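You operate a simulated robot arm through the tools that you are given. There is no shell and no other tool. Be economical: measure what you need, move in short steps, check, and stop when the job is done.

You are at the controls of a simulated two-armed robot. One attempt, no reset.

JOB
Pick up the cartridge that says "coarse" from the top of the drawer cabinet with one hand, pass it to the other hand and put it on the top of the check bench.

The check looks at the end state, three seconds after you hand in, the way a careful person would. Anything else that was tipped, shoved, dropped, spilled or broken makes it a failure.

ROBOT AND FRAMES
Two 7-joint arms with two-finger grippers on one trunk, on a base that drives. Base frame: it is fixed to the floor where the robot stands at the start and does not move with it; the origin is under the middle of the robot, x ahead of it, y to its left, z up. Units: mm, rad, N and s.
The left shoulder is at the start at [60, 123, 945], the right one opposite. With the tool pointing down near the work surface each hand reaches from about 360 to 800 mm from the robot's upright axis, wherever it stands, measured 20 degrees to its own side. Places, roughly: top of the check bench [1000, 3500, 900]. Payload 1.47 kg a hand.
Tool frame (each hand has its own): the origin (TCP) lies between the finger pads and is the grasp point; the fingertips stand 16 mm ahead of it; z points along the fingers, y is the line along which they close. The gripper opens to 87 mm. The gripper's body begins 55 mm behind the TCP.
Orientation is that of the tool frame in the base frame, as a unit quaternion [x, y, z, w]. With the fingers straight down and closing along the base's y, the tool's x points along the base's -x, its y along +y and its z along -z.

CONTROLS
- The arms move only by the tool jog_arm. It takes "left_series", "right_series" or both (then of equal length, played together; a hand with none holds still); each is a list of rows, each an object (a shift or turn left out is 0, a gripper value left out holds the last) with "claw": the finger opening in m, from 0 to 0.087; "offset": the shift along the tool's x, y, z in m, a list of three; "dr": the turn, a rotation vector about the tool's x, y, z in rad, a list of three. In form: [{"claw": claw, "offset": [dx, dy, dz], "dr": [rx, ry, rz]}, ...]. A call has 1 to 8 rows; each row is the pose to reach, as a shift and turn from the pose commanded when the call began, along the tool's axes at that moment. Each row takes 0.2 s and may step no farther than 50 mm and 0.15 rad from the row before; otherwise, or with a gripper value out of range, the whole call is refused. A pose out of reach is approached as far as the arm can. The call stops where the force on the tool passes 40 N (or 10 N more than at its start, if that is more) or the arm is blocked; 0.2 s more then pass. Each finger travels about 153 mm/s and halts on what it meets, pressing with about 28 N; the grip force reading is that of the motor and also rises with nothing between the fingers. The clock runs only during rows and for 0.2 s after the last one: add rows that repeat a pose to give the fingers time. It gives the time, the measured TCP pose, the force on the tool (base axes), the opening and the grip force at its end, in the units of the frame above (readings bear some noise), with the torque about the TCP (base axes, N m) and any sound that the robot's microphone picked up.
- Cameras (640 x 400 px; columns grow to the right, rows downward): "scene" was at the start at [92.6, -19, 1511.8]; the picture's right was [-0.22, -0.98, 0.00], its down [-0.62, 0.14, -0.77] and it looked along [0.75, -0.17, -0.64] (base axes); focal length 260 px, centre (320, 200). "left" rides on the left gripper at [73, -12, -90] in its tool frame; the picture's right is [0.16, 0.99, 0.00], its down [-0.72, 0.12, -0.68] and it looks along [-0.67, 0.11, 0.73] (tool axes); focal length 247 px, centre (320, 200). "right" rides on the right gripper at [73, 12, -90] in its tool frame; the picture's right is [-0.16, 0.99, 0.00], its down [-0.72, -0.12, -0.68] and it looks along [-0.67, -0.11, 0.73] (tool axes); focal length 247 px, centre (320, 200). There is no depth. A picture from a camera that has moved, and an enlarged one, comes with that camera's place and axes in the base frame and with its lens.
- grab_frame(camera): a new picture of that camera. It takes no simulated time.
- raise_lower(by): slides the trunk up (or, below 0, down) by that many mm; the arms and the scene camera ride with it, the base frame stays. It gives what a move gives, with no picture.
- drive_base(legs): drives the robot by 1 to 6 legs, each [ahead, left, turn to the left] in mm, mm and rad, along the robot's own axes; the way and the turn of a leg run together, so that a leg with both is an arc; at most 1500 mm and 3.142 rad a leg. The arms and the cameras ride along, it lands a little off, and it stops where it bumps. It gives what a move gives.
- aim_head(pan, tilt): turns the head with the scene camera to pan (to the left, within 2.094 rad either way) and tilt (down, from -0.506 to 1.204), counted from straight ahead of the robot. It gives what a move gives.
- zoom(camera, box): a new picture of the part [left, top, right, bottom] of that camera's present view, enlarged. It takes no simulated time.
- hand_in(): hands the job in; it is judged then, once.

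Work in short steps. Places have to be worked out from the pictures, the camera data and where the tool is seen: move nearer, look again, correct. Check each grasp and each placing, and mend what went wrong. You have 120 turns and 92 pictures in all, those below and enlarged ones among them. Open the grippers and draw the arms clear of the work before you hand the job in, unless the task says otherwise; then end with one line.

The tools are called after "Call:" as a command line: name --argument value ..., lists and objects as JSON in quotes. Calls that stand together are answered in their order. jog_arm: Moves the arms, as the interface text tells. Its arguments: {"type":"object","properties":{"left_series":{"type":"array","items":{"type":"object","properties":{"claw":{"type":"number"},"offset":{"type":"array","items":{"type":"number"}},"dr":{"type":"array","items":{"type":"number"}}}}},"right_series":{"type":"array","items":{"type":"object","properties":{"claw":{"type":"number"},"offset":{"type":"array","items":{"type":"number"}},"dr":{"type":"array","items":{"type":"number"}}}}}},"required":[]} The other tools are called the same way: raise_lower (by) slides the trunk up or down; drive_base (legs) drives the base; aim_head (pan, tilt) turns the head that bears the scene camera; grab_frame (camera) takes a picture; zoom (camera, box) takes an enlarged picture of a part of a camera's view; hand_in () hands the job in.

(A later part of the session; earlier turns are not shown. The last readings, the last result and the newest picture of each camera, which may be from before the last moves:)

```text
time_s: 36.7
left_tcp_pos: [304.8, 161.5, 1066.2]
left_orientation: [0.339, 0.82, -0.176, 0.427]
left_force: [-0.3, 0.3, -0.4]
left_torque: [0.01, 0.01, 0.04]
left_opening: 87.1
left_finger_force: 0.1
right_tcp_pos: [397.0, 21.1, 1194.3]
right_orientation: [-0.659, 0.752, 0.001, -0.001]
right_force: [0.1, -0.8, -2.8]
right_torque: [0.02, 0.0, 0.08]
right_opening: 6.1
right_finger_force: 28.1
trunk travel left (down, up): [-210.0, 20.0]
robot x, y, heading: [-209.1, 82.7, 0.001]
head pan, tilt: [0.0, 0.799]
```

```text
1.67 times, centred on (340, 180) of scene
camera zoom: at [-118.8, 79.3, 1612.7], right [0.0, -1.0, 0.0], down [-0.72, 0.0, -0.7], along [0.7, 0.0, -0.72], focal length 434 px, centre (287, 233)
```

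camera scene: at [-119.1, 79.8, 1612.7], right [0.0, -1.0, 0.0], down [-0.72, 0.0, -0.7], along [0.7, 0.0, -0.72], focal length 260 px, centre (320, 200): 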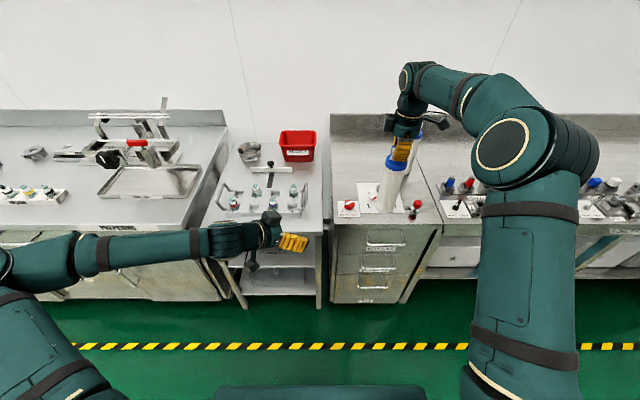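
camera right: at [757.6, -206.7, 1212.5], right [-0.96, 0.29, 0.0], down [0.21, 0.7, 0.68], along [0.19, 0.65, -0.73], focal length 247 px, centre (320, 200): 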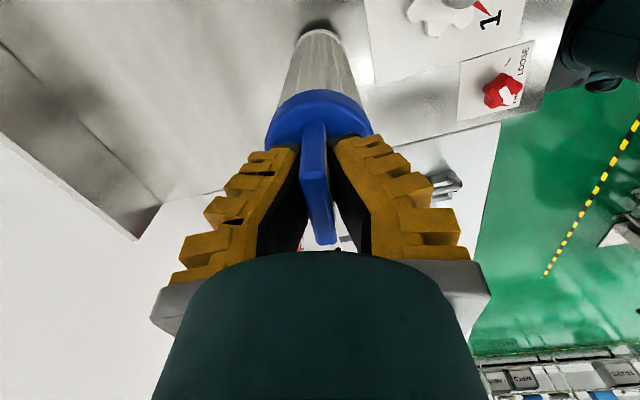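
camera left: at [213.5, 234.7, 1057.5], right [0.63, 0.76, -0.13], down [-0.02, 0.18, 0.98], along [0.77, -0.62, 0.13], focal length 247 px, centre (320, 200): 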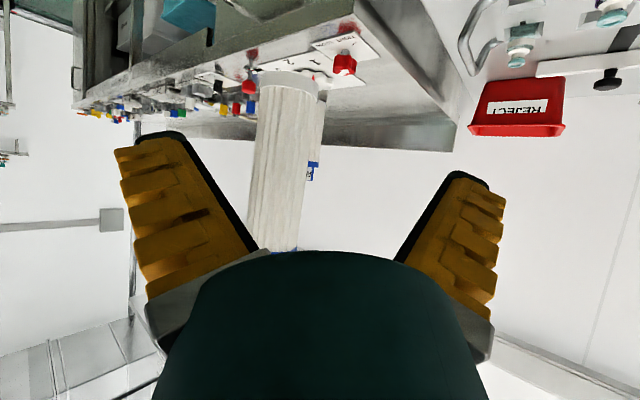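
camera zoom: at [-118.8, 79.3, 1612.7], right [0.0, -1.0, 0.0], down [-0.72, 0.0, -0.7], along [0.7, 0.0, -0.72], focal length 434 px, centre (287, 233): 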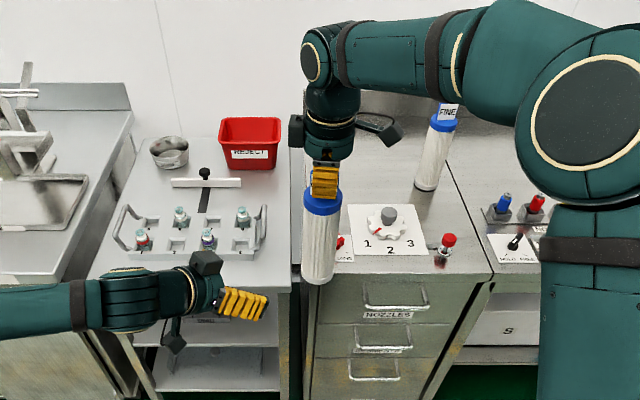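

The cylinder axis is at ≈(397, 21), bottom z≈970. I'll shift the left hand 35 mm laterally, then advance 80 mm along its horizontal heading and check.

Call:
jog_arm --left_series '[{"offset": [0, -0.0353, 0]}, {"offset": [-0.023, -0.0353, 0.033]}, {"offset": [-0.046, -0.0353, 0.066]}, {"offset": [-0.046, -0.0353, 0.066]}]'

Call:
grab_frame --camera "left"

Call:
zoom --camera "scene" --box '[220, 60, 460, 300]'

```text
time_s: 37.7
left_tcp_pos: [336.0, 80.4, 1062.9]
left_orientation: [0.339, 0.82, -0.176, 0.427]
left_force: [0.4, 0.5, 0.8]
left_torque: [0.01, -0.01, -0.01]
left_opening: 87.1
left_finger_force: 0.1
right_tcp_pos: [398.8, 22.6, 1194.7]
right_orientation: [-0.659, 0.752, 0.001, -0.001]
right_force: [-0.6, -0.3, -2.7]
right_torque: [0.02, 0.01, 0.01]
right_opening: 6.0
right_finger_force: 27.8
trunk travel left (down, up): [-210.0, 20.0]
robot x, y, heading: [-207.5, 77.8, -0.001]
head pan, tilt: [0.0, 0.799]
```

```text
61 pictures are left
camera left: at [244.6, 153.7, 1055.1], right [0.63, 0.76, -0.13], down [-0.02, 0.18, 0.98], along [0.77, -0.62, 0.13], focal length 247 px, centre (320, 200)
```

left: 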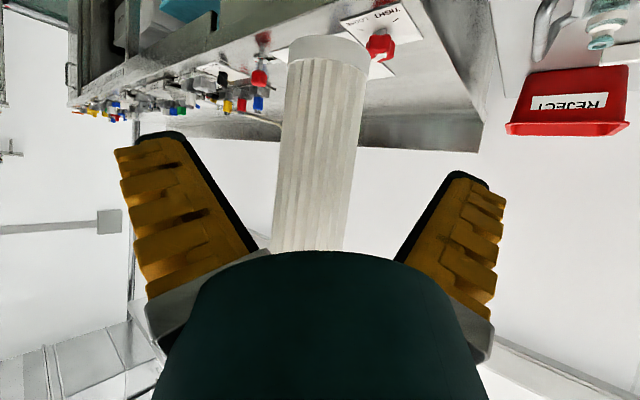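

```text
1.67 times, centred on (340, 180) of scene
camera zoom: at [-119.4, 80.6, 1612.8], right [0.0, -1.0, 0.0], down [-0.72, 0.0, -0.7], along [0.7, 0.0, -0.72], focal length 434 px, centre (287, 233)
```

zoom: 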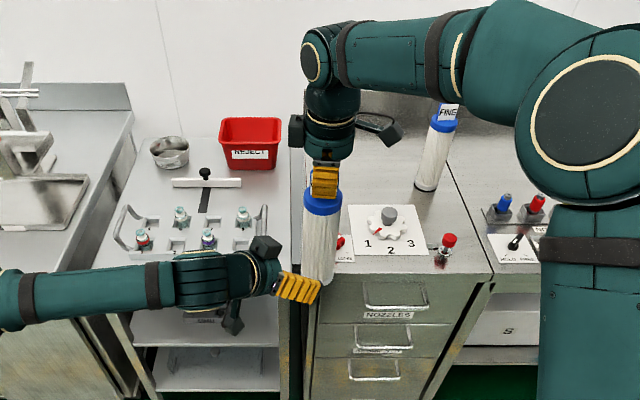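

Centred between the fingers; advance 76 mm more along the heading to surround the body.

Call:
jog_arm --left_series '[{"offset": [-0.0145, 0.002, 0.021]}, {"offset": [-0.029, 0.002, 0.0415]}, {"offset": [-0.0436, 0.002, 0.0623]}, {"offset": [-0.0436, 0.002, 0.0623]}]'

Call:
grab_frame --camera "left"

Call:
zoom --camera "scene" --box '[240, 80, 400, 240]'

```text
time_s: 38.7
left_tcp_pos: [391.4, 28.5, 1066.9]
left_orientation: [0.339, 0.82, -0.176, 0.427]
left_force: [-0.4, 0.8, -0.4]
left_torque: [-0.02, -0.01, 0.0]
left_opening: 87.0
left_finger_force: 0.0
right_tcp_pos: [398.4, 23.0, 1196.0]
right_orientation: [-0.66, 0.751, -0.001, -0.002]
right_force: [-0.2, 0.3, -2.5]
right_torque: [0.02, -0.03, -0.05]
right_opening: 6.0
right_finger_force: 27.6
trunk travel left (down, up): [-210.0, 20.0]
robot x, y, heading: [-209.2, 78.1, 0.005]
head pan, tilt: [0.0, 0.799]
```

```text
59 pictures are left
camera left: at [300.5, 102.0, 1058.2], right [0.63, 0.76, -0.13], down [-0.02, 0.18, 0.98], along [0.77, -0.62, 0.13], focal length 247 px, centre (320, 200)
```

left: 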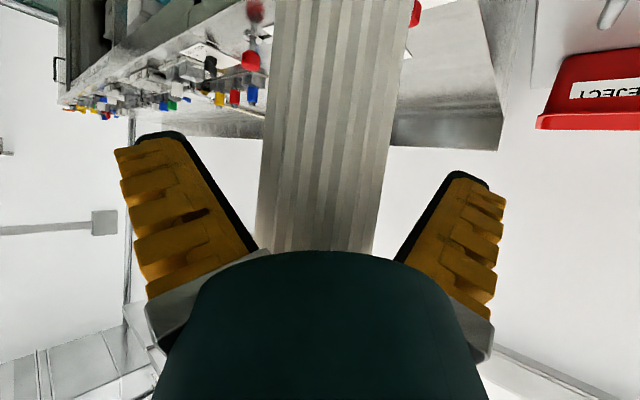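

```text
2.50 times, centred on (320, 160) of scene
camera zoom: at [-119.5, 80.5, 1612.7], right [0.0, -1.0, 0.0], down [-0.72, 0.0, -0.7], along [0.7, 0.0, -0.72], focal length 651 px, centre (320, 300)
```

zoom: 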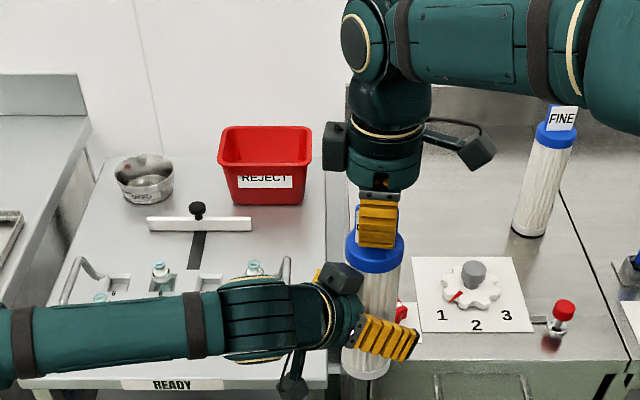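

Cylinder is centred between the left fingers. Closing the left gripper.

Call:
jog_arm --left_series '[{"claw": 0.075}, {"claw": 0.066}, {"claw": 0.055}, {"claw": 0.03}, {"claw": 0.03}, {"claw": 0.03}]'

Call:
grab_frame --camera "left"

```text
time_s: 40.1
left_tcp_pos: [392.5, 27.6, 1067.2]
left_orientation: [0.339, 0.82, -0.176, 0.427]
left_force: [0.5, 4.1, -0.2]
left_torque: [-0.22, -0.03, -0.01]
left_opening: 57.5
left_finger_force: 28.4
right_tcp_pos: [399.8, 20.8, 1195.2]
right_orientation: [-0.659, 0.752, 0.001, -0.002]
right_force: [-0.5, -4.2, -2.4]
right_torque: [-0.31, 0.04, -0.01]
right_opening: 6.0
right_finger_force: 27.9
trunk travel left (down, up): [-210.0, 20.0]
robot x, y, heading: [-210.4, 80.4, 0.002]
head pan, tilt: [0.0, 0.799]
```

```text
57 pictures are left
camera left: at [300.8, 102.0, 1058.1], right [0.63, 0.76, -0.13], down [-0.02, 0.18, 0.98], along [0.78, -0.62, 0.13], focal length 247 px, centre (320, 200)
```

left: 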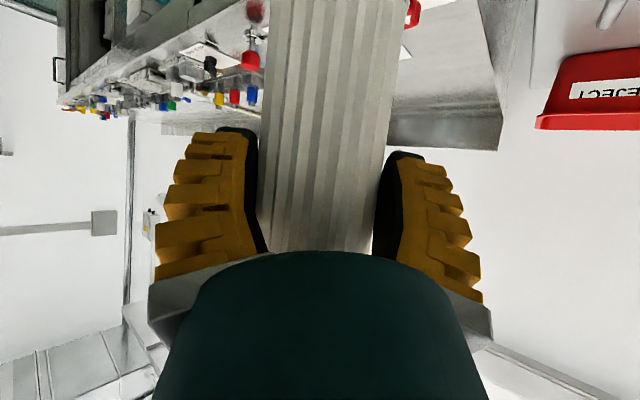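

Both hands hold it (left opening 57.5 mm, 28 N). Release with the right and lift it straight up.

Call:
jog_arm --right_series '[{"claw": 0.015}, {"claw": 0.04}, {"claw": 0.04}, {"offset": [0, 0, -0.03]}, {"offset": [0, 0, -0.07]}, {"offset": [0, 0, -0.11]}, {"offset": [0, 0, -0.11]}]'

Call:
grab_frame --camera "scene"

Call:
grab_frame --camera "right"

```text
time_s: 41.7
left_tcp_pos: [391.6, 28.4, 1067.0]
left_orientation: [0.338, 0.82, -0.175, 0.427]
left_force: [0.3, -0.2, -0.1]
left_torque: [0.0, 0.01, 0.01]
left_opening: 57.0
left_finger_force: 27.7
right_tcp_pos: [402.4, 22.3, 1306.0]
right_orientation: [-0.659, 0.752, 0.001, 0.0]
right_force: [0.0, 0.4, -0.4]
right_torque: [0.02, 0.01, 0.02]
right_opening: 45.6
right_finger_force: 4.5
trunk travel left (down, up): [-210.0, 20.0]
robot x, y, heading: [-209.5, 80.3, -0.002]
head pan, tilt: [0.0, 0.799]
```

```text
56 pictures are left
camera scene: at [-118.9, 79.7, 1612.7], right [0.0, -1.0, 0.0], down [-0.72, 0.0, -0.7], along [0.7, 0.0, -0.72], focal length 260 px, centre (320, 200)
```

scene: 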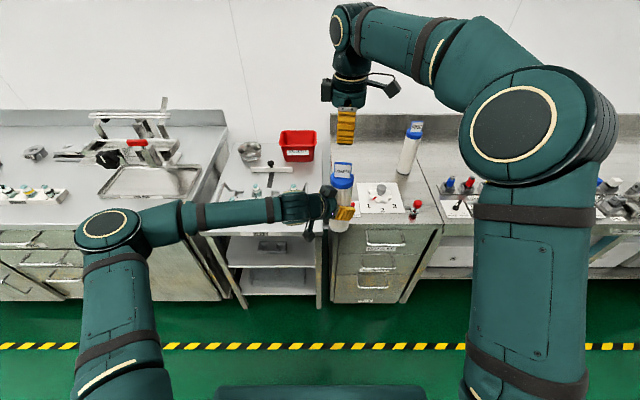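

```text
55 pictures are left
camera right: at [382.0, -47.6, 1394.5], right [-0.96, 0.29, 0.0], down [0.21, 0.7, 0.68], along [0.19, 0.65, -0.73], focal length 247 px, centre (320, 200)
```

right: 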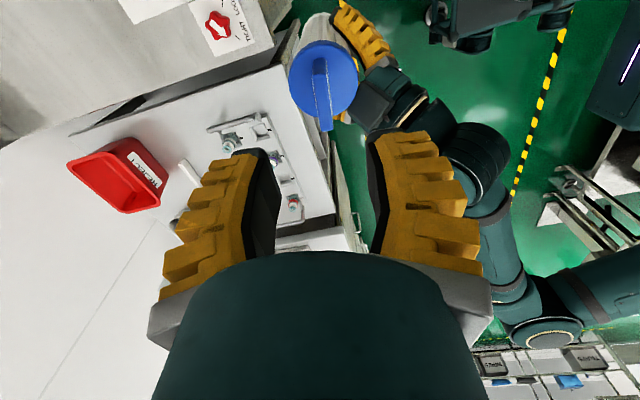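

Handover succeeded: the cartridge hangs upright in the left hand. Tuck the right arm aside, then look left along the route.

Call:
jog_arm --right_series '[{"offset": [0.031, 0.0225, 0]}, {"offset": [0.062, 0.045, 0]}, {"offset": [0.093, 0.0675, 0]}, {"offset": [0.124, 0.09, 0]}, {"offset": [0.155, 0.1125, 0]}, {"offset": [0.186, 0.135, 0]}, {"offset": [0.217, 0.1575, 0]}, {"offset": [0.247, 0.18, 0]}]'

Call:
aim_head --pan 1.5 --tilt 0.45

Call:
grab_frame --camera "scene"

```text
time_s: 43.5
left_tcp_pos: [391.4, 27.9, 1068.5]
left_orientation: [0.339, 0.82, -0.175, 0.427]
left_force: [-0.3, 0.7, -0.2]
left_torque: [0.0, 0.01, 0.01]
left_opening: 57.1
left_finger_force: 28.2
right_tcp_pos: [188.4, -202.0, 1306.5]
right_orientation: [-0.66, 0.752, 0.001, 0.0]
right_force: [0.1, 0.3, 0.3]
right_torque: [0.0, -0.02, -0.01]
right_opening: 45.9
right_finger_force: 4.0
trunk travel left (down, up): [-210.0, 20.0]
robot x, y, heading: [-206.6, 82.8, 0.001]
head pan, tilt: [0.0, 0.799]
```

```text
time_s: 45.1
left_tcp_pos: [391.8, 28.0, 1067.5]
left_orientation: [0.338, 0.82, -0.175, 0.427]
left_force: [-0.5, 0.0, 0.7]
left_torque: [0.03, 0.06, 0.02]
left_opening: 56.9
left_finger_force: 28.1
right_tcp_pos: [191.1, -200.4, 1306.6]
right_orientation: [-0.659, 0.752, 0.0, -0.002]
right_force: [0.0, 0.1, 0.6]
right_torque: [0.0, 0.0, 0.02]
right_opening: 45.9
right_finger_force: 4.0
trunk travel left (down, up): [-210.0, 20.0]
robot x, y, heading: [-209.4, 79.8, 0.001]
head pan, tilt: [1.499, 0.45]
```

```text
54 pictures are left
camera scene: at [-193.2, 171.6, 1643.1], right [1.0, -0.07, 0.0], down [-0.03, -0.43, -0.9], along [0.06, 0.9, -0.44], focal length 260 px, centre (320, 200)
```

scene: 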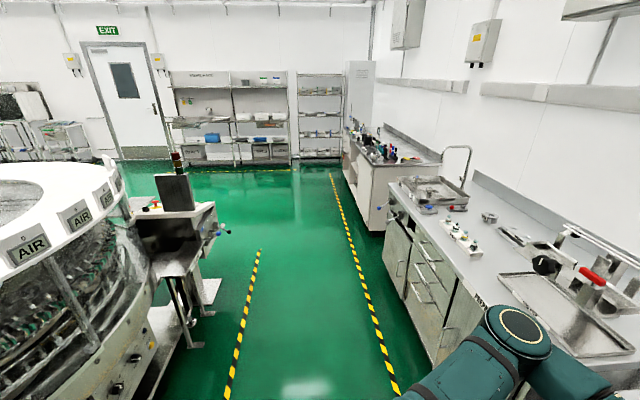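

The aisle at x≈-100 is clear (machine to x≲-541, benches from x≳380). I'll back off slightly, turn to face along +y, and sidestep to x≈-100.

Call:
drive_base --legs '[[-60, 0, 0], [0, 0, 1.571], [0, -165, 0]]'

Call:
aim_head --pan 0.0 --tilt 0.45

Call:
grab_frame --camera "scene"

```text
time_s: 51.6
left_tcp_pos: [-56.4, 683.0, 1066.5]
left_orientation: [-0.344, 0.817, 0.18, 0.426]
left_force: [0.2, -0.7, -3.1]
left_torque: [-0.03, -0.01, 0.02]
left_opening: 55.8
left_finger_force: 27.9
right_tcp_pos: [175.7, 485.1, 1307.0]
right_orientation: [0.998, -0.06, 0.0, 0.001]
right_force: [0.5, 0.1, -0.1]
right_torque: [-0.01, 0.01, 0.0]
right_opening: 46.1
right_finger_force: 4.2
trunk travel left (down, up): [-210.0, 20.0]
robot x, y, heading: [-105.7, 82.5, 1.582]
head pan, tilt: [1.499, 0.45]
```

```text
time_s: 53.2
left_tcp_pos: [-56.5, 684.3, 1066.7]
left_orientation: [-0.345, 0.817, 0.18, 0.425]
left_force: [-0.2, -0.5, -2.6]
left_torque: [-0.03, 0.01, 0.03]
left_opening: 55.5
left_finger_force: 28.2
right_tcp_pos: [173.8, 484.8, 1305.9]
right_orientation: [0.998, -0.06, 0.0, 0.001]
right_force: [0.4, -0.1, 0.1]
right_torque: [0.0, 0.06, 0.01]
right_opening: 46.1
right_finger_force: 4.3
trunk travel left (down, up): [-210.0, 20.0]
robot x, y, heading: [-103.9, 85.4, 1.583]
head pan, tilt: [0.0, 0.45]
```

```text
53 pictures are left
camera scene: at [-104.0, 183.7, 1643.1], right [1.0, 0.01, 0.0], down [0.0, -0.44, -0.9], along [-0.01, 0.9, -0.44], focal length 260 px, centre (320, 200)
```

scene: 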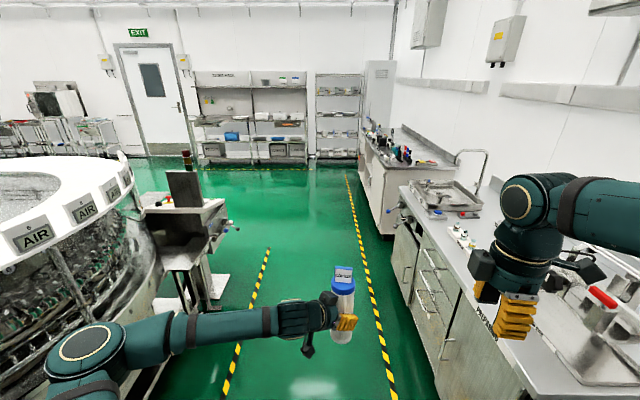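

The cartridge is held firmly (load ≈2.6 N). Drive ahead along the aisle, shifted 50 mm right for clearance, stopping partway to look.

Call:
drive_base --legs '[[0, -55, -0.012], [1000, 0, 0], [800, 0, 0]]'

Call:
grab_frame --camera "scene"

```text
time_s: 63.2
left_tcp_pos: [8.7, 2505.4, 1066.7]
left_orientation: [-0.341, 0.819, 0.177, 0.426]
left_force: [0.4, 0.1, -2.7]
left_torque: [-0.02, 0.08, 0.02]
left_opening: 54.8
left_finger_force: 28.0
right_tcp_pos: [239.3, 2305.5, 1307.2]
right_orientation: [0.998, -0.064, 0.0, 0.0]
right_force: [-0.3, -0.3, 0.4]
right_torque: [0.05, 0.02, 0.01]
right_opening: 45.8
right_finger_force: 4.3
trunk travel left (down, up): [-210.0, 20.0]
robot x, y, heading: [-39.0, 1900.6, 1.576]
head pan, tilt: [0.0, 0.45]
```

```text
52 pictures are left
camera scene: at [-41.9, 2006.3, 1643.1], right [1.0, 0.0, 0.0], down [0.0, -0.44, -0.9], along [0.0, 0.9, -0.44], focal length 260 px, centre (320, 200)
```

scene: 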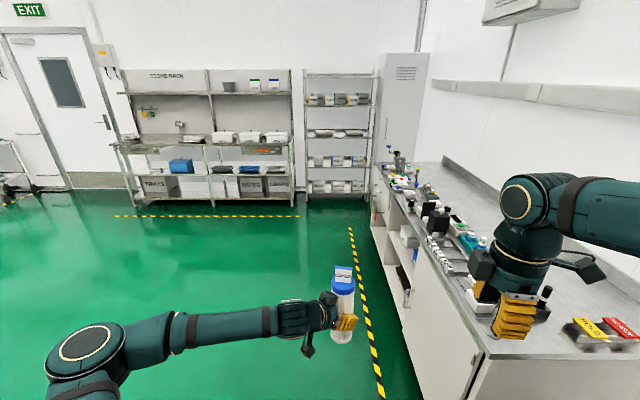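

Look at the bench top to find a free spot.

Call:
aim_head --pan -0.7 --tilt 0.5

Call:
grab_frame --camera "scene"

```text
time_s: 64.2
left_tcp_pos: [9.3, 2506.1, 1066.4]
left_orientation: [-0.341, 0.819, 0.178, 0.426]
left_force: [-0.2, 0.7, -2.1]
left_torque: [0.0, 0.01, 0.03]
left_opening: 54.6
left_finger_force: 28.5
right_tcp_pos: [239.9, 2304.4, 1306.9]
right_orientation: [0.998, -0.065, 0.0, 0.001]
right_force: [-0.3, 0.3, -0.4]
right_torque: [0.02, 0.01, 0.02]
right_opening: 45.8
right_finger_force: 4.4
trunk travel left (down, up): [-210.0, 20.0]
robot x, y, heading: [-42.9, 1901.8, 1.565]
head pan, tilt: [-0.7, 0.499]
```

```text
51 pictures are left
camera scene: at [16.7, 1983.7, 1638.7], right [0.77, -0.64, 0.0], down [-0.31, -0.37, -0.88], along [0.56, 0.67, -0.48], focal length 260 px, centre (320, 200)
```

scene: 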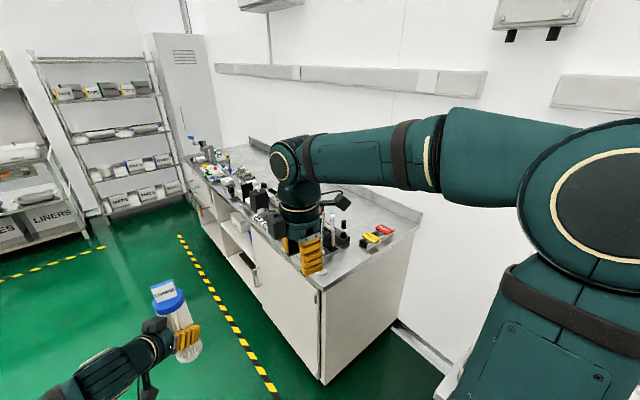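

The right arm hides the bench; I'll sidestep left away from it, drive up beside its middle and turn to face it, keeping the cartridge outside its edge.

Call:
drive_base --legs '[[0, 220, 0], [1450, 0, 0], [0, 0, -1.571]]'

Call:
aim_head --pan 0.0 --tilt 0.6

Call:
grab_frame --camera "scene"

```text
time_s: 77.4
left_tcp_pos: [386.4, 3337.7, 1066.6]
left_orientation: [0.34, 0.819, -0.177, 0.426]
left_force: [0.8, 0.4, -2.4]
left_torque: [0.02, 0.02, -0.01]
left_opening: 52.7
left_finger_force: 28.0
right_tcp_pos: [184.4, 3110.5, 1306.5]
right_orientation: [-0.659, 0.752, 0.0, -0.001]
right_force: [-0.5, 0.6, -0.4]
right_torque: [-0.03, -0.03, 0.0]
right_opening: 45.8
right_finger_force: 3.9
trunk travel left (down, up): [-210.0, 20.0]
robot x, y, heading: [-215.1, 3392.6, -0.007]
head pan, tilt: [-0.7, 0.499]
```

```text
time_s: 78.5
left_tcp_pos: [385.9, 3339.0, 1066.5]
left_orientation: [0.34, 0.819, -0.176, 0.427]
left_force: [0.3, -0.9, -1.9]
left_torque: [0.02, 0.0, 0.0]
left_opening: 52.7
left_finger_force: 27.5
right_tcp_pos: [184.7, 3110.2, 1306.0]
right_orientation: [-0.658, 0.753, 0.0, -0.002]
right_force: [0.2, 0.2, 0.3]
right_torque: [0.02, -0.01, 0.04]
right_opening: 46.0
right_finger_force: 3.9
trunk travel left (down, up): [-210.0, 20.0]
robot x, y, heading: [-217.3, 3393.1, -0.002]
head pan, tilt: [0.0, 0.6]
```

```text
50 pictures are left
camera scene: at [-116.5, 3391.6, 1629.6], right [0.0, -1.0, 0.0], down [-0.56, 0.0, -0.83], along [0.83, 0.0, -0.56], focal length 260 px, centre (320, 200)
```

scene: 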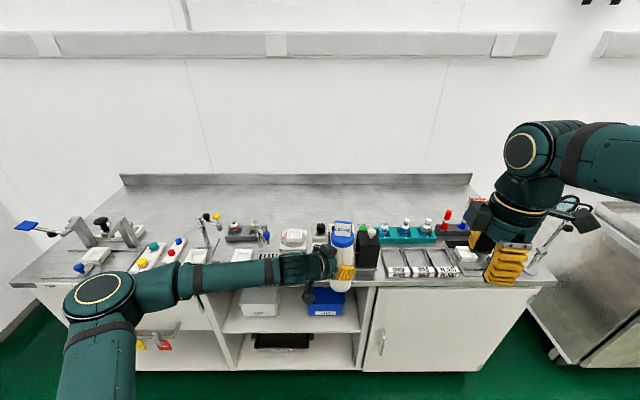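

The free band on the bench is behind the row of items (x≈780–1080). Zoom to inspect the item row and gaps, and check the grip with the left camera (opening is creeping down).

Call:
zoom --camera "scene" --box '[170, 160, 370, 300]'

Call:
zoom --camera "scene" --box '[330, 160, 530, 300]'

Call:
grab_frame --camera "left"

```text
2.86 times, centred on (270, 230) of scene
camera zoom: at [-116.5, 3391.6, 1629.6], right [0.0, -1.0, 0.0], down [-0.56, 0.0, -0.83], along [0.83, 0.0, -0.56], focal length 744 px, centre (463, 114)
```

zoom: 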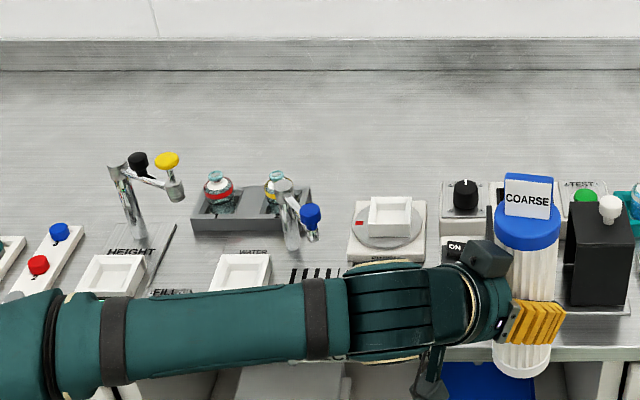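

```text
2.86 times, centred on (430, 230) of scene
camera zoom: at [-116.5, 3391.6, 1629.6], right [0.0, -1.0, 0.0], down [-0.56, 0.0, -0.83], along [0.83, 0.0, -0.56], focal length 744 px, centre (6, 114)
```

zoom: 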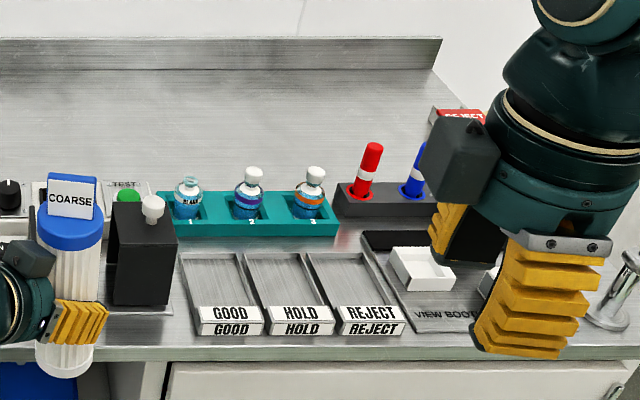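

```text
47 pictures are left
camera left: at [295.6, 3411.8, 1058.0], right [0.64, 0.76, -0.13], down [-0.02, 0.18, 0.98], along [0.77, -0.62, 0.13], focal length 247 px, centre (320, 200)
```

left: 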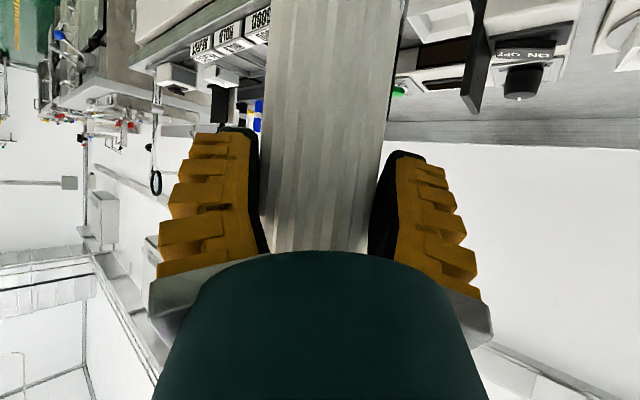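

The spot behind the low white scale, about (865, 3490), is free. I'll raise the left hand ~60 mm and yaw it to point straight along +x at y≈3480.

Call:
jog_arm --left_series '[{"offset": [0, 0.018, -0.018], "dr": [-0.107, 0, -0.075]}, {"offset": [0, 0.036, -0.036], "dr": [-0.215, 0, -0.15]}, {"offset": [0, 0.055, -0.055], "dr": [-0.322, 0, -0.225]}, {"offset": [0, 0.073, -0.073], "dr": [-0.429, 0, -0.3]}, {"offset": [0, 0.091, -0.091], "dr": [-0.537, 0, -0.375]}, {"offset": [0, 0.1096, -0.1098], "dr": [-0.644, 0, -0.45]}, {"offset": [0, 0.1096, -0.1098], "dr": [-0.644, 0, -0.45]}]'

Call:
grab_frame --camera "scene"

```text
time_s: 80.1
left_tcp_pos: [401.2, 3478.9, 1132.4]
left_orientation: [0.0, 0.887, 0.0, 0.462]
left_force: [0.2, 0.0, -2.2]
left_torque: [0.05, 0.01, 0.01]
left_opening: 52.4
left_finger_force: 28.0
right_tcp_pos: [184.2, 3109.9, 1305.4]
right_orientation: [-0.658, 0.753, 0.001, -0.001]
right_force: [-0.1, 0.3, 0.3]
right_torque: [0.02, 0.01, -0.01]
right_opening: 45.8
right_finger_force: 3.8
trunk travel left (down, up): [-210.0, 20.0]
robot x, y, heading: [-215.8, 3391.3, -0.007]
head pan, tilt: [0.0, 0.6]
```

```text
46 pictures are left
camera scene: at [-116.1, 3391.8, 1629.5], right [0.0, -1.0, 0.0], down [-0.57, 0.0, -0.82], along [0.82, 0.0, -0.57], focal length 260 px, centre (320, 200)
```

scene: 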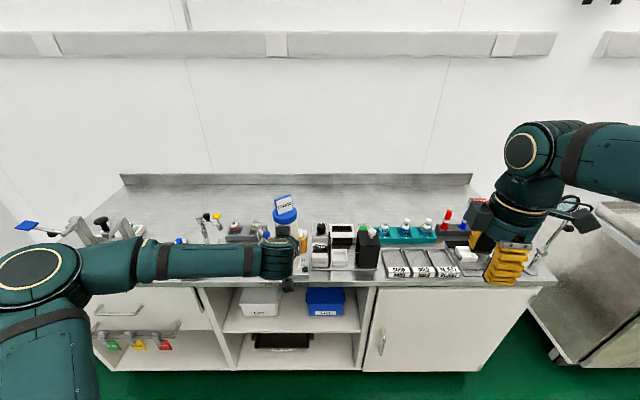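

Orientation is ideal. Zoom to verify the cartridge is still upright in the grip, before driving closer.

Call:
zoom --camera "scene" --box '[210, 160, 370, 300]'

Call:
grab_frame --camera "left"

```text
2.86 times, centred on (290, 230) of scene
camera zoom: at [-116.1, 3391.8, 1629.5], right [0.0, -1.0, 0.0], down [-0.57, 0.0, -0.82], along [0.82, 0.0, -0.57], focal length 744 px, centre (406, 114)
```

zoom: 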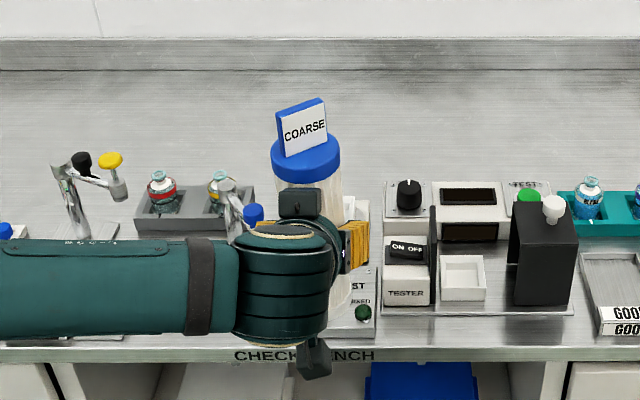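

```text
44 pictures are left
camera left: at [284.5, 3467.4, 1122.4], right [-0.09, 0.99, -0.13], down [-0.14, 0.11, 0.98], along [0.99, 0.11, 0.13], focal length 247 px, centre (320, 200)
```

left: 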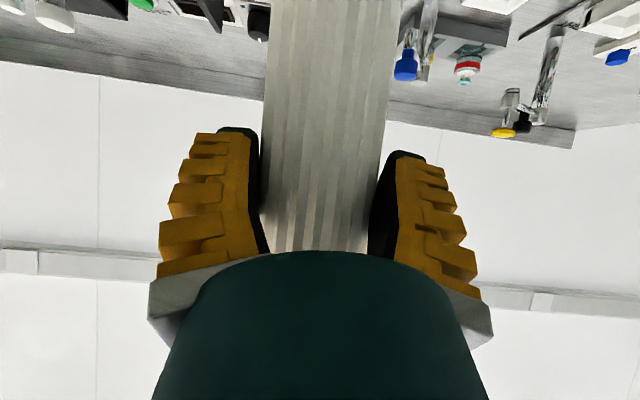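

The cartridge is upright. Drive ahead 290 mm toward the bench with the cartridge ~130 mm above the top.

Call:
drive_base --legs '[[150, 0, 0], [135, 0, 0]]'

Call:
grab_frame --camera "scene"

```text
time_s: 82.4
left_tcp_pos: [684.3, 3477.5, 1130.2]
left_orientation: [0.002, 0.887, 0.0, 0.462]
left_force: [0.2, 0.0, -1.9]
left_torque: [0.0, 0.04, 0.03]
left_opening: 52.1
left_finger_force: 28.2
right_tcp_pos: [467.4, 3108.7, 1306.8]
right_orientation: [-0.658, 0.753, 0.0, -0.001]
right_force: [-0.2, -0.5, -0.1]
right_torque: [0.01, 0.05, -0.03]
right_opening: 46.0
right_finger_force: 4.7
trunk travel left (down, up): [-210.0, 20.0]
robot x, y, heading: [69.6, 3392.2, -0.002]
head pan, tilt: [0.0, 0.6]
```

```text
43 pictures are left
camera scene: at [167.1, 3390.7, 1629.5], right [0.0, -1.0, 0.0], down [-0.57, 0.0, -0.82], along [0.82, 0.0, -0.57], focal length 260 px, centre (320, 200)
```

scene: 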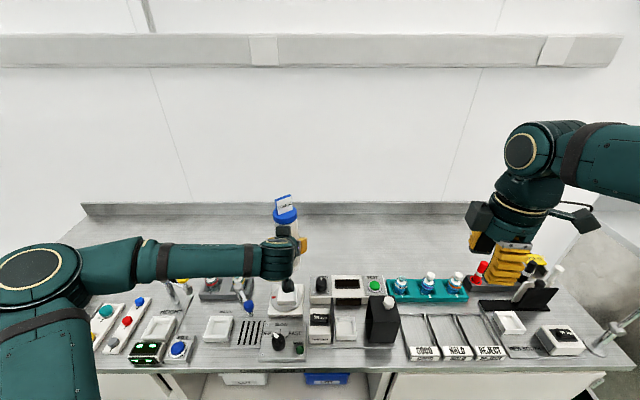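

Everything clear. Extend the left hand 180 mm further along +x to x≈865, staying high.

Call:
jog_arm --left_series '[{"offset": [-0.021, 0, 0.0297]}, {"offset": [-0.0415, 0, 0.0594]}, {"offset": [-0.062, 0, 0.089]}, {"offset": [-0.083, 0, 0.1187]}, {"offset": [-0.1037, 0, 0.1484]}, {"offset": [-0.1037, 0, 0.1484]}]'

Call:
grab_frame --camera "scene"

Call:
grab_frame --camera "left"

```text
time_s: 83.8
left_tcp_pos: [865.8, 3475.8, 1133.4]
left_orientation: [0.001, 0.887, 0.0, 0.461]
left_force: [0.1, -0.2, -2.8]
left_torque: [-0.01, 0.05, 0.01]
left_opening: 52.1
left_finger_force: 27.8
right_tcp_pos: [466.5, 3108.9, 1307.2]
right_orientation: [-0.657, 0.754, 0.0, -0.001]
right_force: [-0.5, 0.1, -0.8]
right_torque: [-0.03, -0.03, 0.0]
right_opening: 45.8
right_finger_force: 3.9
trunk travel left (down, up): [-210.0, 20.0]
robot x, y, heading: [66.1, 3394.6, -0.009]
head pan, tilt: [0.0, 0.6]
```

```text
42 pictures are left
camera scene: at [165.2, 3391.3, 1629.6], right [0.0, -1.0, 0.0], down [-0.56, 0.0, -0.83], along [0.83, 0.0, -0.56], focal length 260 px, centre (320, 200)
```

scene: 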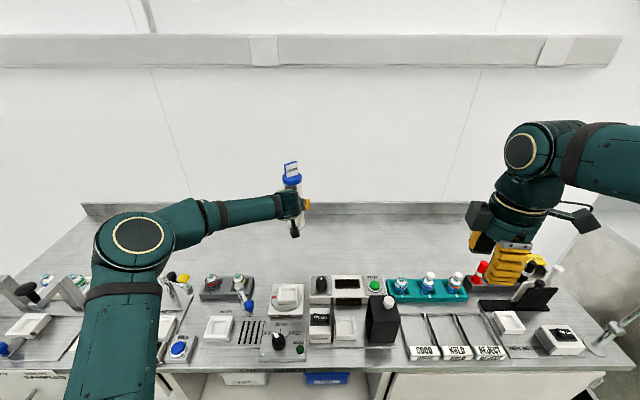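

```text
41 pictures are left
camera left: at [749.9, 3463.7, 1124.9], right [-0.09, 0.99, -0.13], down [-0.14, 0.12, 0.98], along [0.99, 0.1, 0.13], focal length 247 px, centre (320, 200)
```

left: 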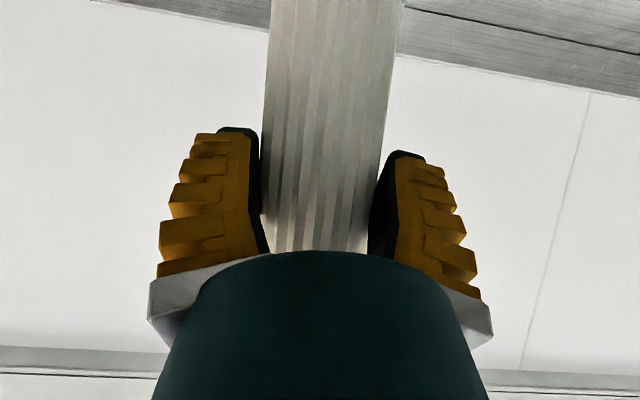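

Over the free area. Descend 90 mm and check clearance.

Call:
jog_arm --left_series '[{"offset": [0.0246, 0, 0.0172]}, {"offset": [0.0492, 0, 0.0344]}, {"offset": [0.0738, 0, 0.0516]}, {"offset": [0.0738, 0, 0.0516]}]'

Call:
grab_frame --camera "scene"

Call:
zoom --camera "scene" --box '[210, 150, 370, 310]'

```text
time_s: 84.8
left_tcp_pos: [864.8, 3477.1, 1041.5]
left_orientation: [0.001, 0.887, 0.001, 0.463]
left_force: [0.2, 0.0, -2.9]
left_torque: [0.03, -0.02, 0.01]
left_opening: 52.0
left_finger_force: 28.1
right_tcp_pos: [465.4, 3108.1, 1306.5]
right_orientation: [-0.657, 0.754, -0.001, -0.001]
right_force: [-1.1, 0.6, -0.3]
right_torque: [0.01, 0.01, 0.01]
right_opening: 45.8
right_finger_force: 3.9
trunk travel left (down, up): [-210.0, 20.0]
robot x, y, heading: [68.0, 3394.1, -0.004]
head pan, tilt: [0.0, 0.6]
```

```text
40 pictures are left
camera scene: at [165.2, 3390.7, 1629.7], right [0.0, -1.0, 0.0], down [-0.56, 0.0, -0.83], along [0.83, 0.0, -0.56], focal length 260 px, centre (320, 200)
```

scene: 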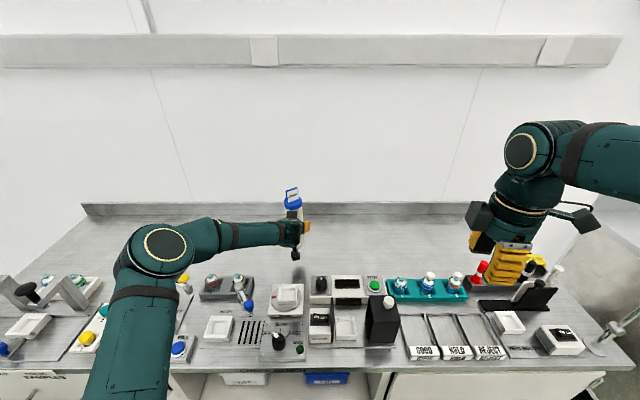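

```text
2.50 times, centred on (290, 230) of scene
camera zoom: at [165.2, 3390.7, 1629.7], right [0.0, -1.0, 0.0], down [-0.56, 0.0, -0.83], along [0.83, 0.0, -0.56], focal length 651 px, centre (395, 125)
```

zoom: 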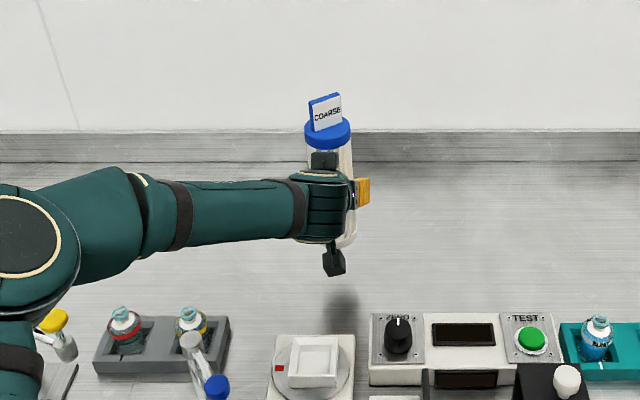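

Bottom is at ≈z 943. Descend 32 mm, then slow small steps watching the force.

Call:
jog_arm --left_series '[{"offset": [0.0131, 0, 0.0092]}, {"offset": [0.0262, 0, 0.0183]}, {"offset": [0.0262, 0, 0.0183]}]'

Call:
zoom --camera "scene" --box '[240, 170, 360, 290]'

```text
time_s: 85.6
left_tcp_pos: [865.5, 3476.4, 1007.7]
left_orientation: [0.002, 0.887, 0.0, 0.461]
left_force: [0.6, -0.5, -2.9]
left_torque: [-0.01, 0.02, 0.03]
left_opening: 51.6
left_finger_force: 28.1
right_tcp_pos: [465.7, 3108.6, 1306.3]
right_orientation: [-0.657, 0.753, 0.0, -0.001]
right_force: [-1.1, 0.2, 0.5]
right_torque: [0.0, 0.01, 0.03]
right_opening: 45.7
right_finger_force: 4.3
trunk travel left (down, up): [-210.0, 20.0]
robot x, y, heading: [66.6, 3394.5, -0.014]
head pan, tilt: [0.0, 0.6]
```

```text
3.33 times, centred on (300, 230) of scene
camera zoom: at [165.7, 3390.7, 1629.6], right [0.0, -1.0, 0.0], down [-0.56, 0.0, -0.83], along [0.83, 0.0, -0.56], focal length 868 px, centre (387, 100)
```

zoom: 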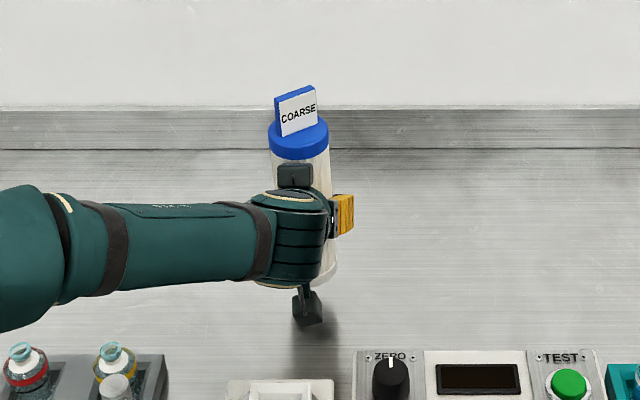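

No contact yet. Descend in 4 mm steps.

Call:
jog_arm --left_series '[{"offset": [0.0033, 0, 0.0023]}, {"offset": [0.0066, 0, 0.0046]}, {"offset": [0.0066, 0, 0.0046]}]'

Call:
grab_frame --camera "left"

```text
time_s: 86.4
left_tcp_pos: [864.5, 3476.3, 1001.2]
left_orientation: [0.001, 0.887, 0.0, 0.461]
left_force: [0.9, -0.5, -3.0]
left_torque: [0.01, 0.07, 0.01]
left_opening: 52.1
left_finger_force: 28.1
right_tcp_pos: [465.6, 3108.5, 1305.7]
right_orientation: [-0.657, 0.754, 0.0, -0.001]
right_force: [0.0, -0.2, -0.8]
right_torque: [-0.01, 0.0, 0.0]
right_opening: 45.9
right_finger_force: 4.2
trunk travel left (down, up): [-210.0, 20.0]
robot x, y, heading: [63.5, 3390.4, -0.007]
head pan, tilt: [0.0, 0.6]
```

```text
37 pictures are left
camera left: at [747.9, 3466.1, 991.9], right [-0.09, 0.99, -0.13], down [-0.14, 0.11, 0.98], along [0.99, 0.1, 0.13], focal length 247 px, centre (320, 200)
```

left: 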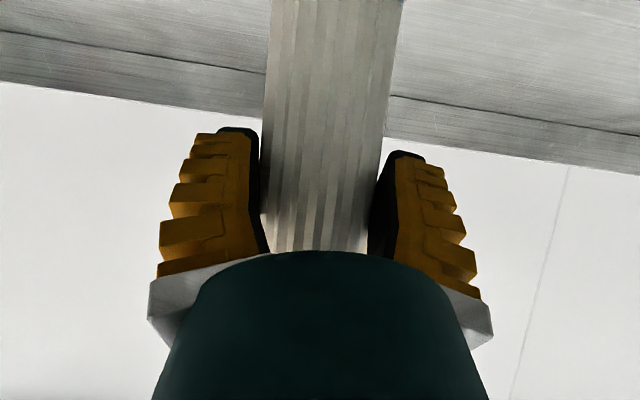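

Still hanging free (-3 N). Another 6 mm.

Call:
jog_arm --left_series '[{"offset": [0.0025, 0, 0.0017]}, {"offset": [0.0049, 0, 0.0034]}, {"offset": [0.0049, 0, 0.0034]}]'

```text
time_s: 87.2
left_tcp_pos: [865.1, 3476.1, 994.9]
left_orientation: [0.001, 0.887, 0.0, 0.461]
left_force: [0.3, 0.8, -2.4]
left_torque: [-0.04, 0.01, 0.0]
left_opening: 51.8
left_finger_force: 27.9
right_tcp_pos: [465.8, 3108.4, 1305.1]
right_orientation: [-0.657, 0.754, 0.001, -0.002]
right_force: [-0.7, 0.3, 0.0]
right_torque: [0.01, 0.03, -0.04]
right_opening: 45.8
right_finger_force: 4.5
trunk travel left (down, up): [-210.0, 20.0]
robot x, y, heading: [67.2, 3391.6, -0.005]
head pan, tilt: [0.0, 0.6]
```

Not touching yet; continue 6 mm.

Call:
jog_arm --left_series '[{"offset": [0.0025, 0, 0.0017]}, {"offset": [0.0049, 0, 0.0034]}, {"offset": [0.0049, 0, 0.0034]}]'

Call:
zoom --camera "scene" --box '[240, 170, 360, 290]'

```text
time_s: 88.0
left_tcp_pos: [864.3, 3477.4, 989.9]
left_orientation: [0.001, 0.888, 0.0, 0.461]
left_force: [-0.3, 0.3, -2.2]
left_torque: [0.01, 0.03, 0.01]
left_opening: 51.8
left_finger_force: 27.7
right_tcp_pos: [467.6, 3108.9, 1307.3]
right_orientation: [-0.657, 0.753, 0.0, -0.001]
right_force: [0.8, 0.1, 0.3]
right_torque: [-0.02, 0.0, 0.02]
right_opening: 45.6
right_finger_force: 4.8
trunk travel left (down, up): [-210.0, 20.0]
robot x, y, heading: [69.3, 3388.7, -0.002]
head pan, tilt: [0.0, 0.6]
```

```text
3.33 times, centred on (300, 230) of scene
camera zoom: at [165.8, 3390.7, 1629.6], right [0.0, -1.0, 0.0], down [-0.57, 0.0, -0.82], along [0.82, 0.0, -0.57], focal length 868 px, centre (387, 100)
```

zoom: 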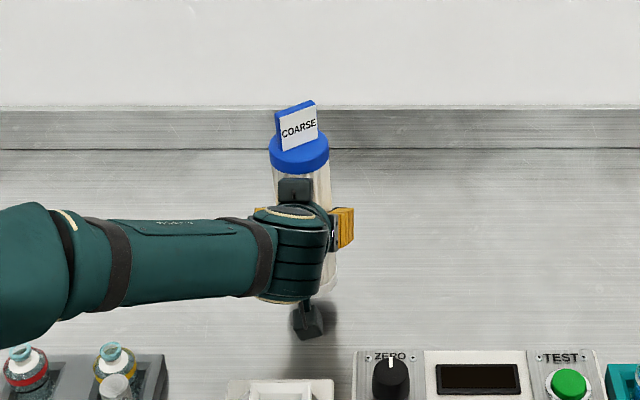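

Continue down in 5 mm increments until the force rises.

Call:
jog_arm --left_series '[{"offset": [0.002, 0, 0.0014]}, {"offset": [0.0041, 0, 0.0029]}, {"offset": [0.0041, 0, 0.0029]}]'

Call:
jog_arm --left_series '[{"offset": [0.002, 0, 0.0014]}, {"offset": [0.002, 0, 0.0014]}]'

```text
time_s: 88.8
left_tcp_pos: [865.7, 3476.5, 984.0]
left_orientation: [0.002, 0.887, 0.0, 0.461]
left_force: [1.0, 0.4, -2.2]
left_torque: [0.01, 0.04, -0.03]
left_opening: 51.8
left_finger_force: 28.1
right_tcp_pos: [466.6, 3108.0, 1306.8]
right_orientation: [-0.657, 0.753, 0.001, -0.001]
right_force: [0.0, 1.0, 0.2]
right_torque: [0.0, -0.05, -0.01]
right_opening: 46.1
right_finger_force: 3.9
trunk travel left (down, up): [-210.0, 20.0]
robot x, y, heading: [66.9, 3390.0, -0.006]
head pan, tilt: [0.0, 0.6]
```

```text
time_s: 89.4
left_tcp_pos: [864.7, 3476.6, 982.1]
left_orientation: [0.002, 0.887, 0.0, 0.461]
left_force: [-0.2, 0.1, -1.5]
left_torque: [0.03, 0.04, -0.02]
left_opening: 51.7
left_finger_force: 28.0
right_tcp_pos: [466.7, 3108.9, 1306.3]
right_orientation: [-0.657, 0.754, 0.0, -0.001]
right_force: [0.0, 0.5, -0.3]
right_torque: [-0.01, -0.02, -0.03]
right_opening: 45.5
right_finger_force: 3.9
trunk travel left (down, up): [-210.0, 20.0]
robot x, y, heading: [64.5, 3391.9, -0.003]
head pan, tilt: [0.0, 0.6]
```

Load seems to be decreasing slightly; continue in 2.5 mm steps.

Call:
jog_arm --left_series '[{"offset": [0.002, 0, 0.0014]}, {"offset": [0.002, 0, 0.0014]}]'

Call:
jog_arm --left_series '[{"offset": [0.002, 0, 0.0014]}, {"offset": [0.002, 0, 0.0014]}]'

```text
time_s: 90.0
left_tcp_pos: [864.9, 3476.9, 980.7]
left_orientation: [0.001, 0.887, 0.001, 0.461]
left_force: [0.6, 0.5, -2.7]
left_torque: [-0.02, 0.03, 0.0]
left_opening: 51.6
left_finger_force: 27.9
right_tcp_pos: [465.8, 3108.7, 1305.5]
right_orientation: [-0.657, 0.754, 0.0, -0.001]
right_force: [0.7, -0.9, -0.2]
right_torque: [-0.01, -0.01, 0.02]
right_opening: 45.9
right_finger_force: 4.3
trunk travel left (down, up): [-210.0, 20.0]
robot x, y, heading: [66.3, 3392.8, -0.006]
head pan, tilt: [0.0, 0.6]
```

```text
time_s: 90.6
left_tcp_pos: [864.6, 3476.5, 976.7]
left_orientation: [0.002, 0.887, 0.0, 0.462]
left_force: [-0.3, 0.4, -1.6]
left_torque: [0.0, 0.08, 0.0]
left_opening: 51.7
left_finger_force: 27.7
right_tcp_pos: [464.9, 3107.5, 1306.4]
right_orientation: [-0.658, 0.753, 0.0, -0.002]
right_force: [-0.3, 0.1, 0.7]
right_torque: [0.0, 0.01, 0.02]
right_opening: 45.5
right_finger_force: 4.5
trunk travel left (down, up): [-210.0, 20.0]
robot x, y, heading: [64.9, 3392.5, -0.008]
head pan, tilt: [0.0, 0.6]
```

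Zoom closely on the cartridge's base to judge the remaining gap.

Call:
zoom --camera "scene" --box '[275, 205, 335, 275]'

```text
5.71 times, centred on (305, 240) of scene
camera zoom: at [165.8, 3390.7, 1629.6], right [0.0, -1.0, 0.0], down [-0.57, 0.0, -0.82], along [0.82, 0.0, -0.57], focal length 1488 px, centre (406, -29)
```

zoom: 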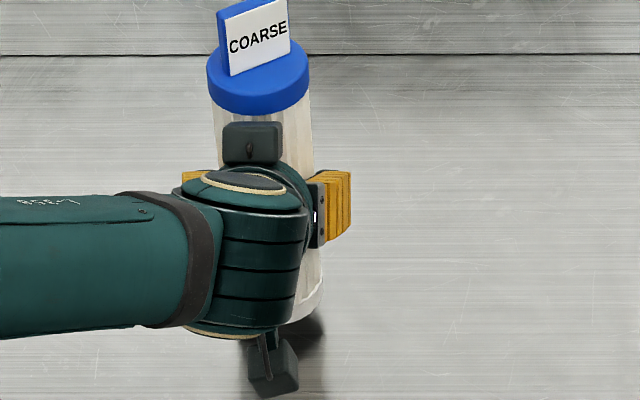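

Base is near z≈876; the bench top may be a bit lower than 900. Continue with small steps.

Call:
jog_arm --left_series '[{"offset": [0.002, 0, 0.0014]}, {"offset": [0.0033, 0, 0.0023]}, {"offset": [0.0033, 0, 0.0023]}]'

Call:
jog_arm --left_series '[{"offset": [0.002, 0, 0.0014]}, {"offset": [0.0033, 0, 0.0023]}, {"offset": [0.0033, 0, 0.0023]}]'

```text
time_s: 91.4
left_tcp_pos: [863.8, 3476.4, 972.9]
left_orientation: [0.002, 0.887, 0.0, 0.462]
left_force: [-0.5, 0.2, -2.6]
left_torque: [-0.03, 0.07, 0.05]
left_opening: 51.4
left_finger_force: 27.4
right_tcp_pos: [466.2, 3108.6, 1306.4]
right_orientation: [-0.657, 0.754, 0.0, -0.001]
right_force: [-1.0, 0.6, -0.4]
right_torque: [0.01, -0.01, 0.03]
right_opening: 45.8
right_finger_force: 3.9
trunk travel left (down, up): [-210.0, 20.0]
robot x, y, heading: [70.9, 3389.0, -0.004]
head pan, tilt: [0.0, 0.6]
```

```text
time_s: 92.2
left_tcp_pos: [864.9, 3477.7, 969.1]
left_orientation: [0.002, 0.887, 0.0, 0.462]
left_force: [-0.1, -0.3, -2.1]
left_torque: [0.0, 0.03, 0.02]
left_opening: 51.5
left_finger_force: 28.0
right_tcp_pos: [467.3, 3109.4, 1305.9]
right_orientation: [-0.657, 0.754, 0.0, -0.001]
right_force: [0.5, 0.2, 0.9]
right_torque: [0.01, -0.01, -0.03]
right_opening: 45.9
right_finger_force: 4.1
trunk travel left (down, up): [-210.0, 20.0]
robot x, y, heading: [68.4, 3391.1, -0.008]
head pan, tilt: [0.0, 0.6]
```

Still free; continue.

Call:
jog_arm --left_series '[{"offset": [0.002, 0, 0.0014]}, {"offset": [0.0033, 0, 0.0023]}, {"offset": [0.0033, 0, 0.0023]}]'

Call:
jog_arm --left_series '[{"offset": [0.002, 0, 0.0014]}, {"offset": [0.0033, 0, 0.0023]}, {"offset": [0.0033, 0, 0.0023]}]'

Call:
zoom --camera "scene" --box '[275, 205, 335, 275]'

```text
time_s: 93.0
left_tcp_pos: [863.1, 3477.5, 963.9]
left_orientation: [0.001, 0.887, 0.001, 0.461]
left_force: [0.2, 0.3, -2.1]
left_torque: [-0.03, 0.04, 0.02]
left_opening: 51.7
left_finger_force: 28.3
right_tcp_pos: [465.7, 3107.5, 1307.2]
right_orientation: [-0.658, 0.753, -0.001, -0.001]
right_force: [-0.6, 0.3, 1.2]
right_torque: [-0.03, 0.0, 0.01]
right_opening: 45.8
right_finger_force: 3.9
trunk travel left (down, up): [-210.0, 20.0]
robot x, y, heading: [66.8, 3389.5, -0.007]
head pan, tilt: [0.0, 0.6]
```

```text
time_s: 93.8
left_tcp_pos: [867.4, 3478.1, 959.4]
left_orientation: [0.002, 0.887, 0.0, 0.462]
left_force: [0.6, -0.1, 0.4]
left_torque: [0.08, -0.05, 0.03]
left_opening: 51.3
left_finger_force: 28.0
right_tcp_pos: [466.3, 3108.0, 1306.5]
right_orientation: [-0.657, 0.753, 0.0, -0.002]
right_force: [-1.2, -0.5, -0.5]
right_torque: [0.01, -0.02, 0.01]
right_opening: 45.7
right_finger_force: 4.3
trunk travel left (down, up): [-210.0, 20.0]
robot x, y, heading: [66.7, 3388.9, -0.005]
head pan, tilt: [0.0, 0.6]
```

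```text
5.71 times, centred on (305, 240) of scene
camera zoom: at [165.4, 3390.6, 1629.7], right [0.0, -1.0, 0.0], down [-0.56, 0.0, -0.83], along [0.83, 0.0, -0.56], focal length 1488 px, centre (406, -29)
```

zoom: 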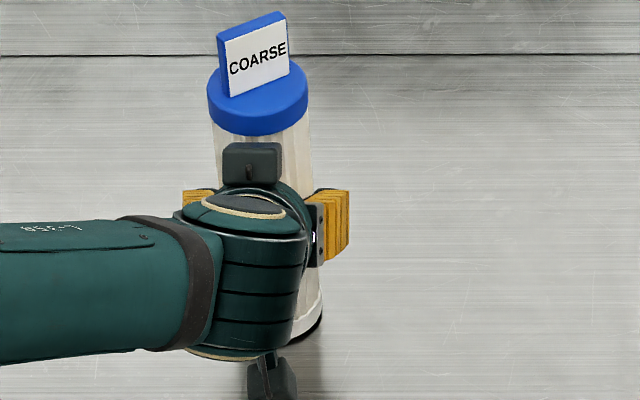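

Force rose to +0.4 N and the base meets its contact shadow. One more 1.5 mm step to confirm.

Call:
jog_arm --left_series '[{"offset": [0.0012, 0, 0.0009]}, {"offset": [0.0012, 0, 0.0009]}]'

```text
time_s: 94.4
left_tcp_pos: [865.3, 3477.2, 960.7]
left_orientation: [0.001, 0.887, 0.001, 0.462]
left_force: [1.3, -0.6, 7.9]
left_torque: [0.1, -0.11, 0.01]
left_opening: 51.6
left_finger_force: 28.1
right_tcp_pos: [465.9, 3107.6, 1307.0]
right_orientation: [-0.658, 0.753, 0.0, -0.001]
right_force: [-0.8, 0.8, 0.4]
right_torque: [0.0, 0.03, -0.01]
right_opening: 45.6
right_finger_force: 4.5
trunk travel left (down, up): [-210.0, 20.0]
robot x, y, heading: [64.1, 3392.2, -0.001]
head pan, tilt: [0.0, 0.6]
```

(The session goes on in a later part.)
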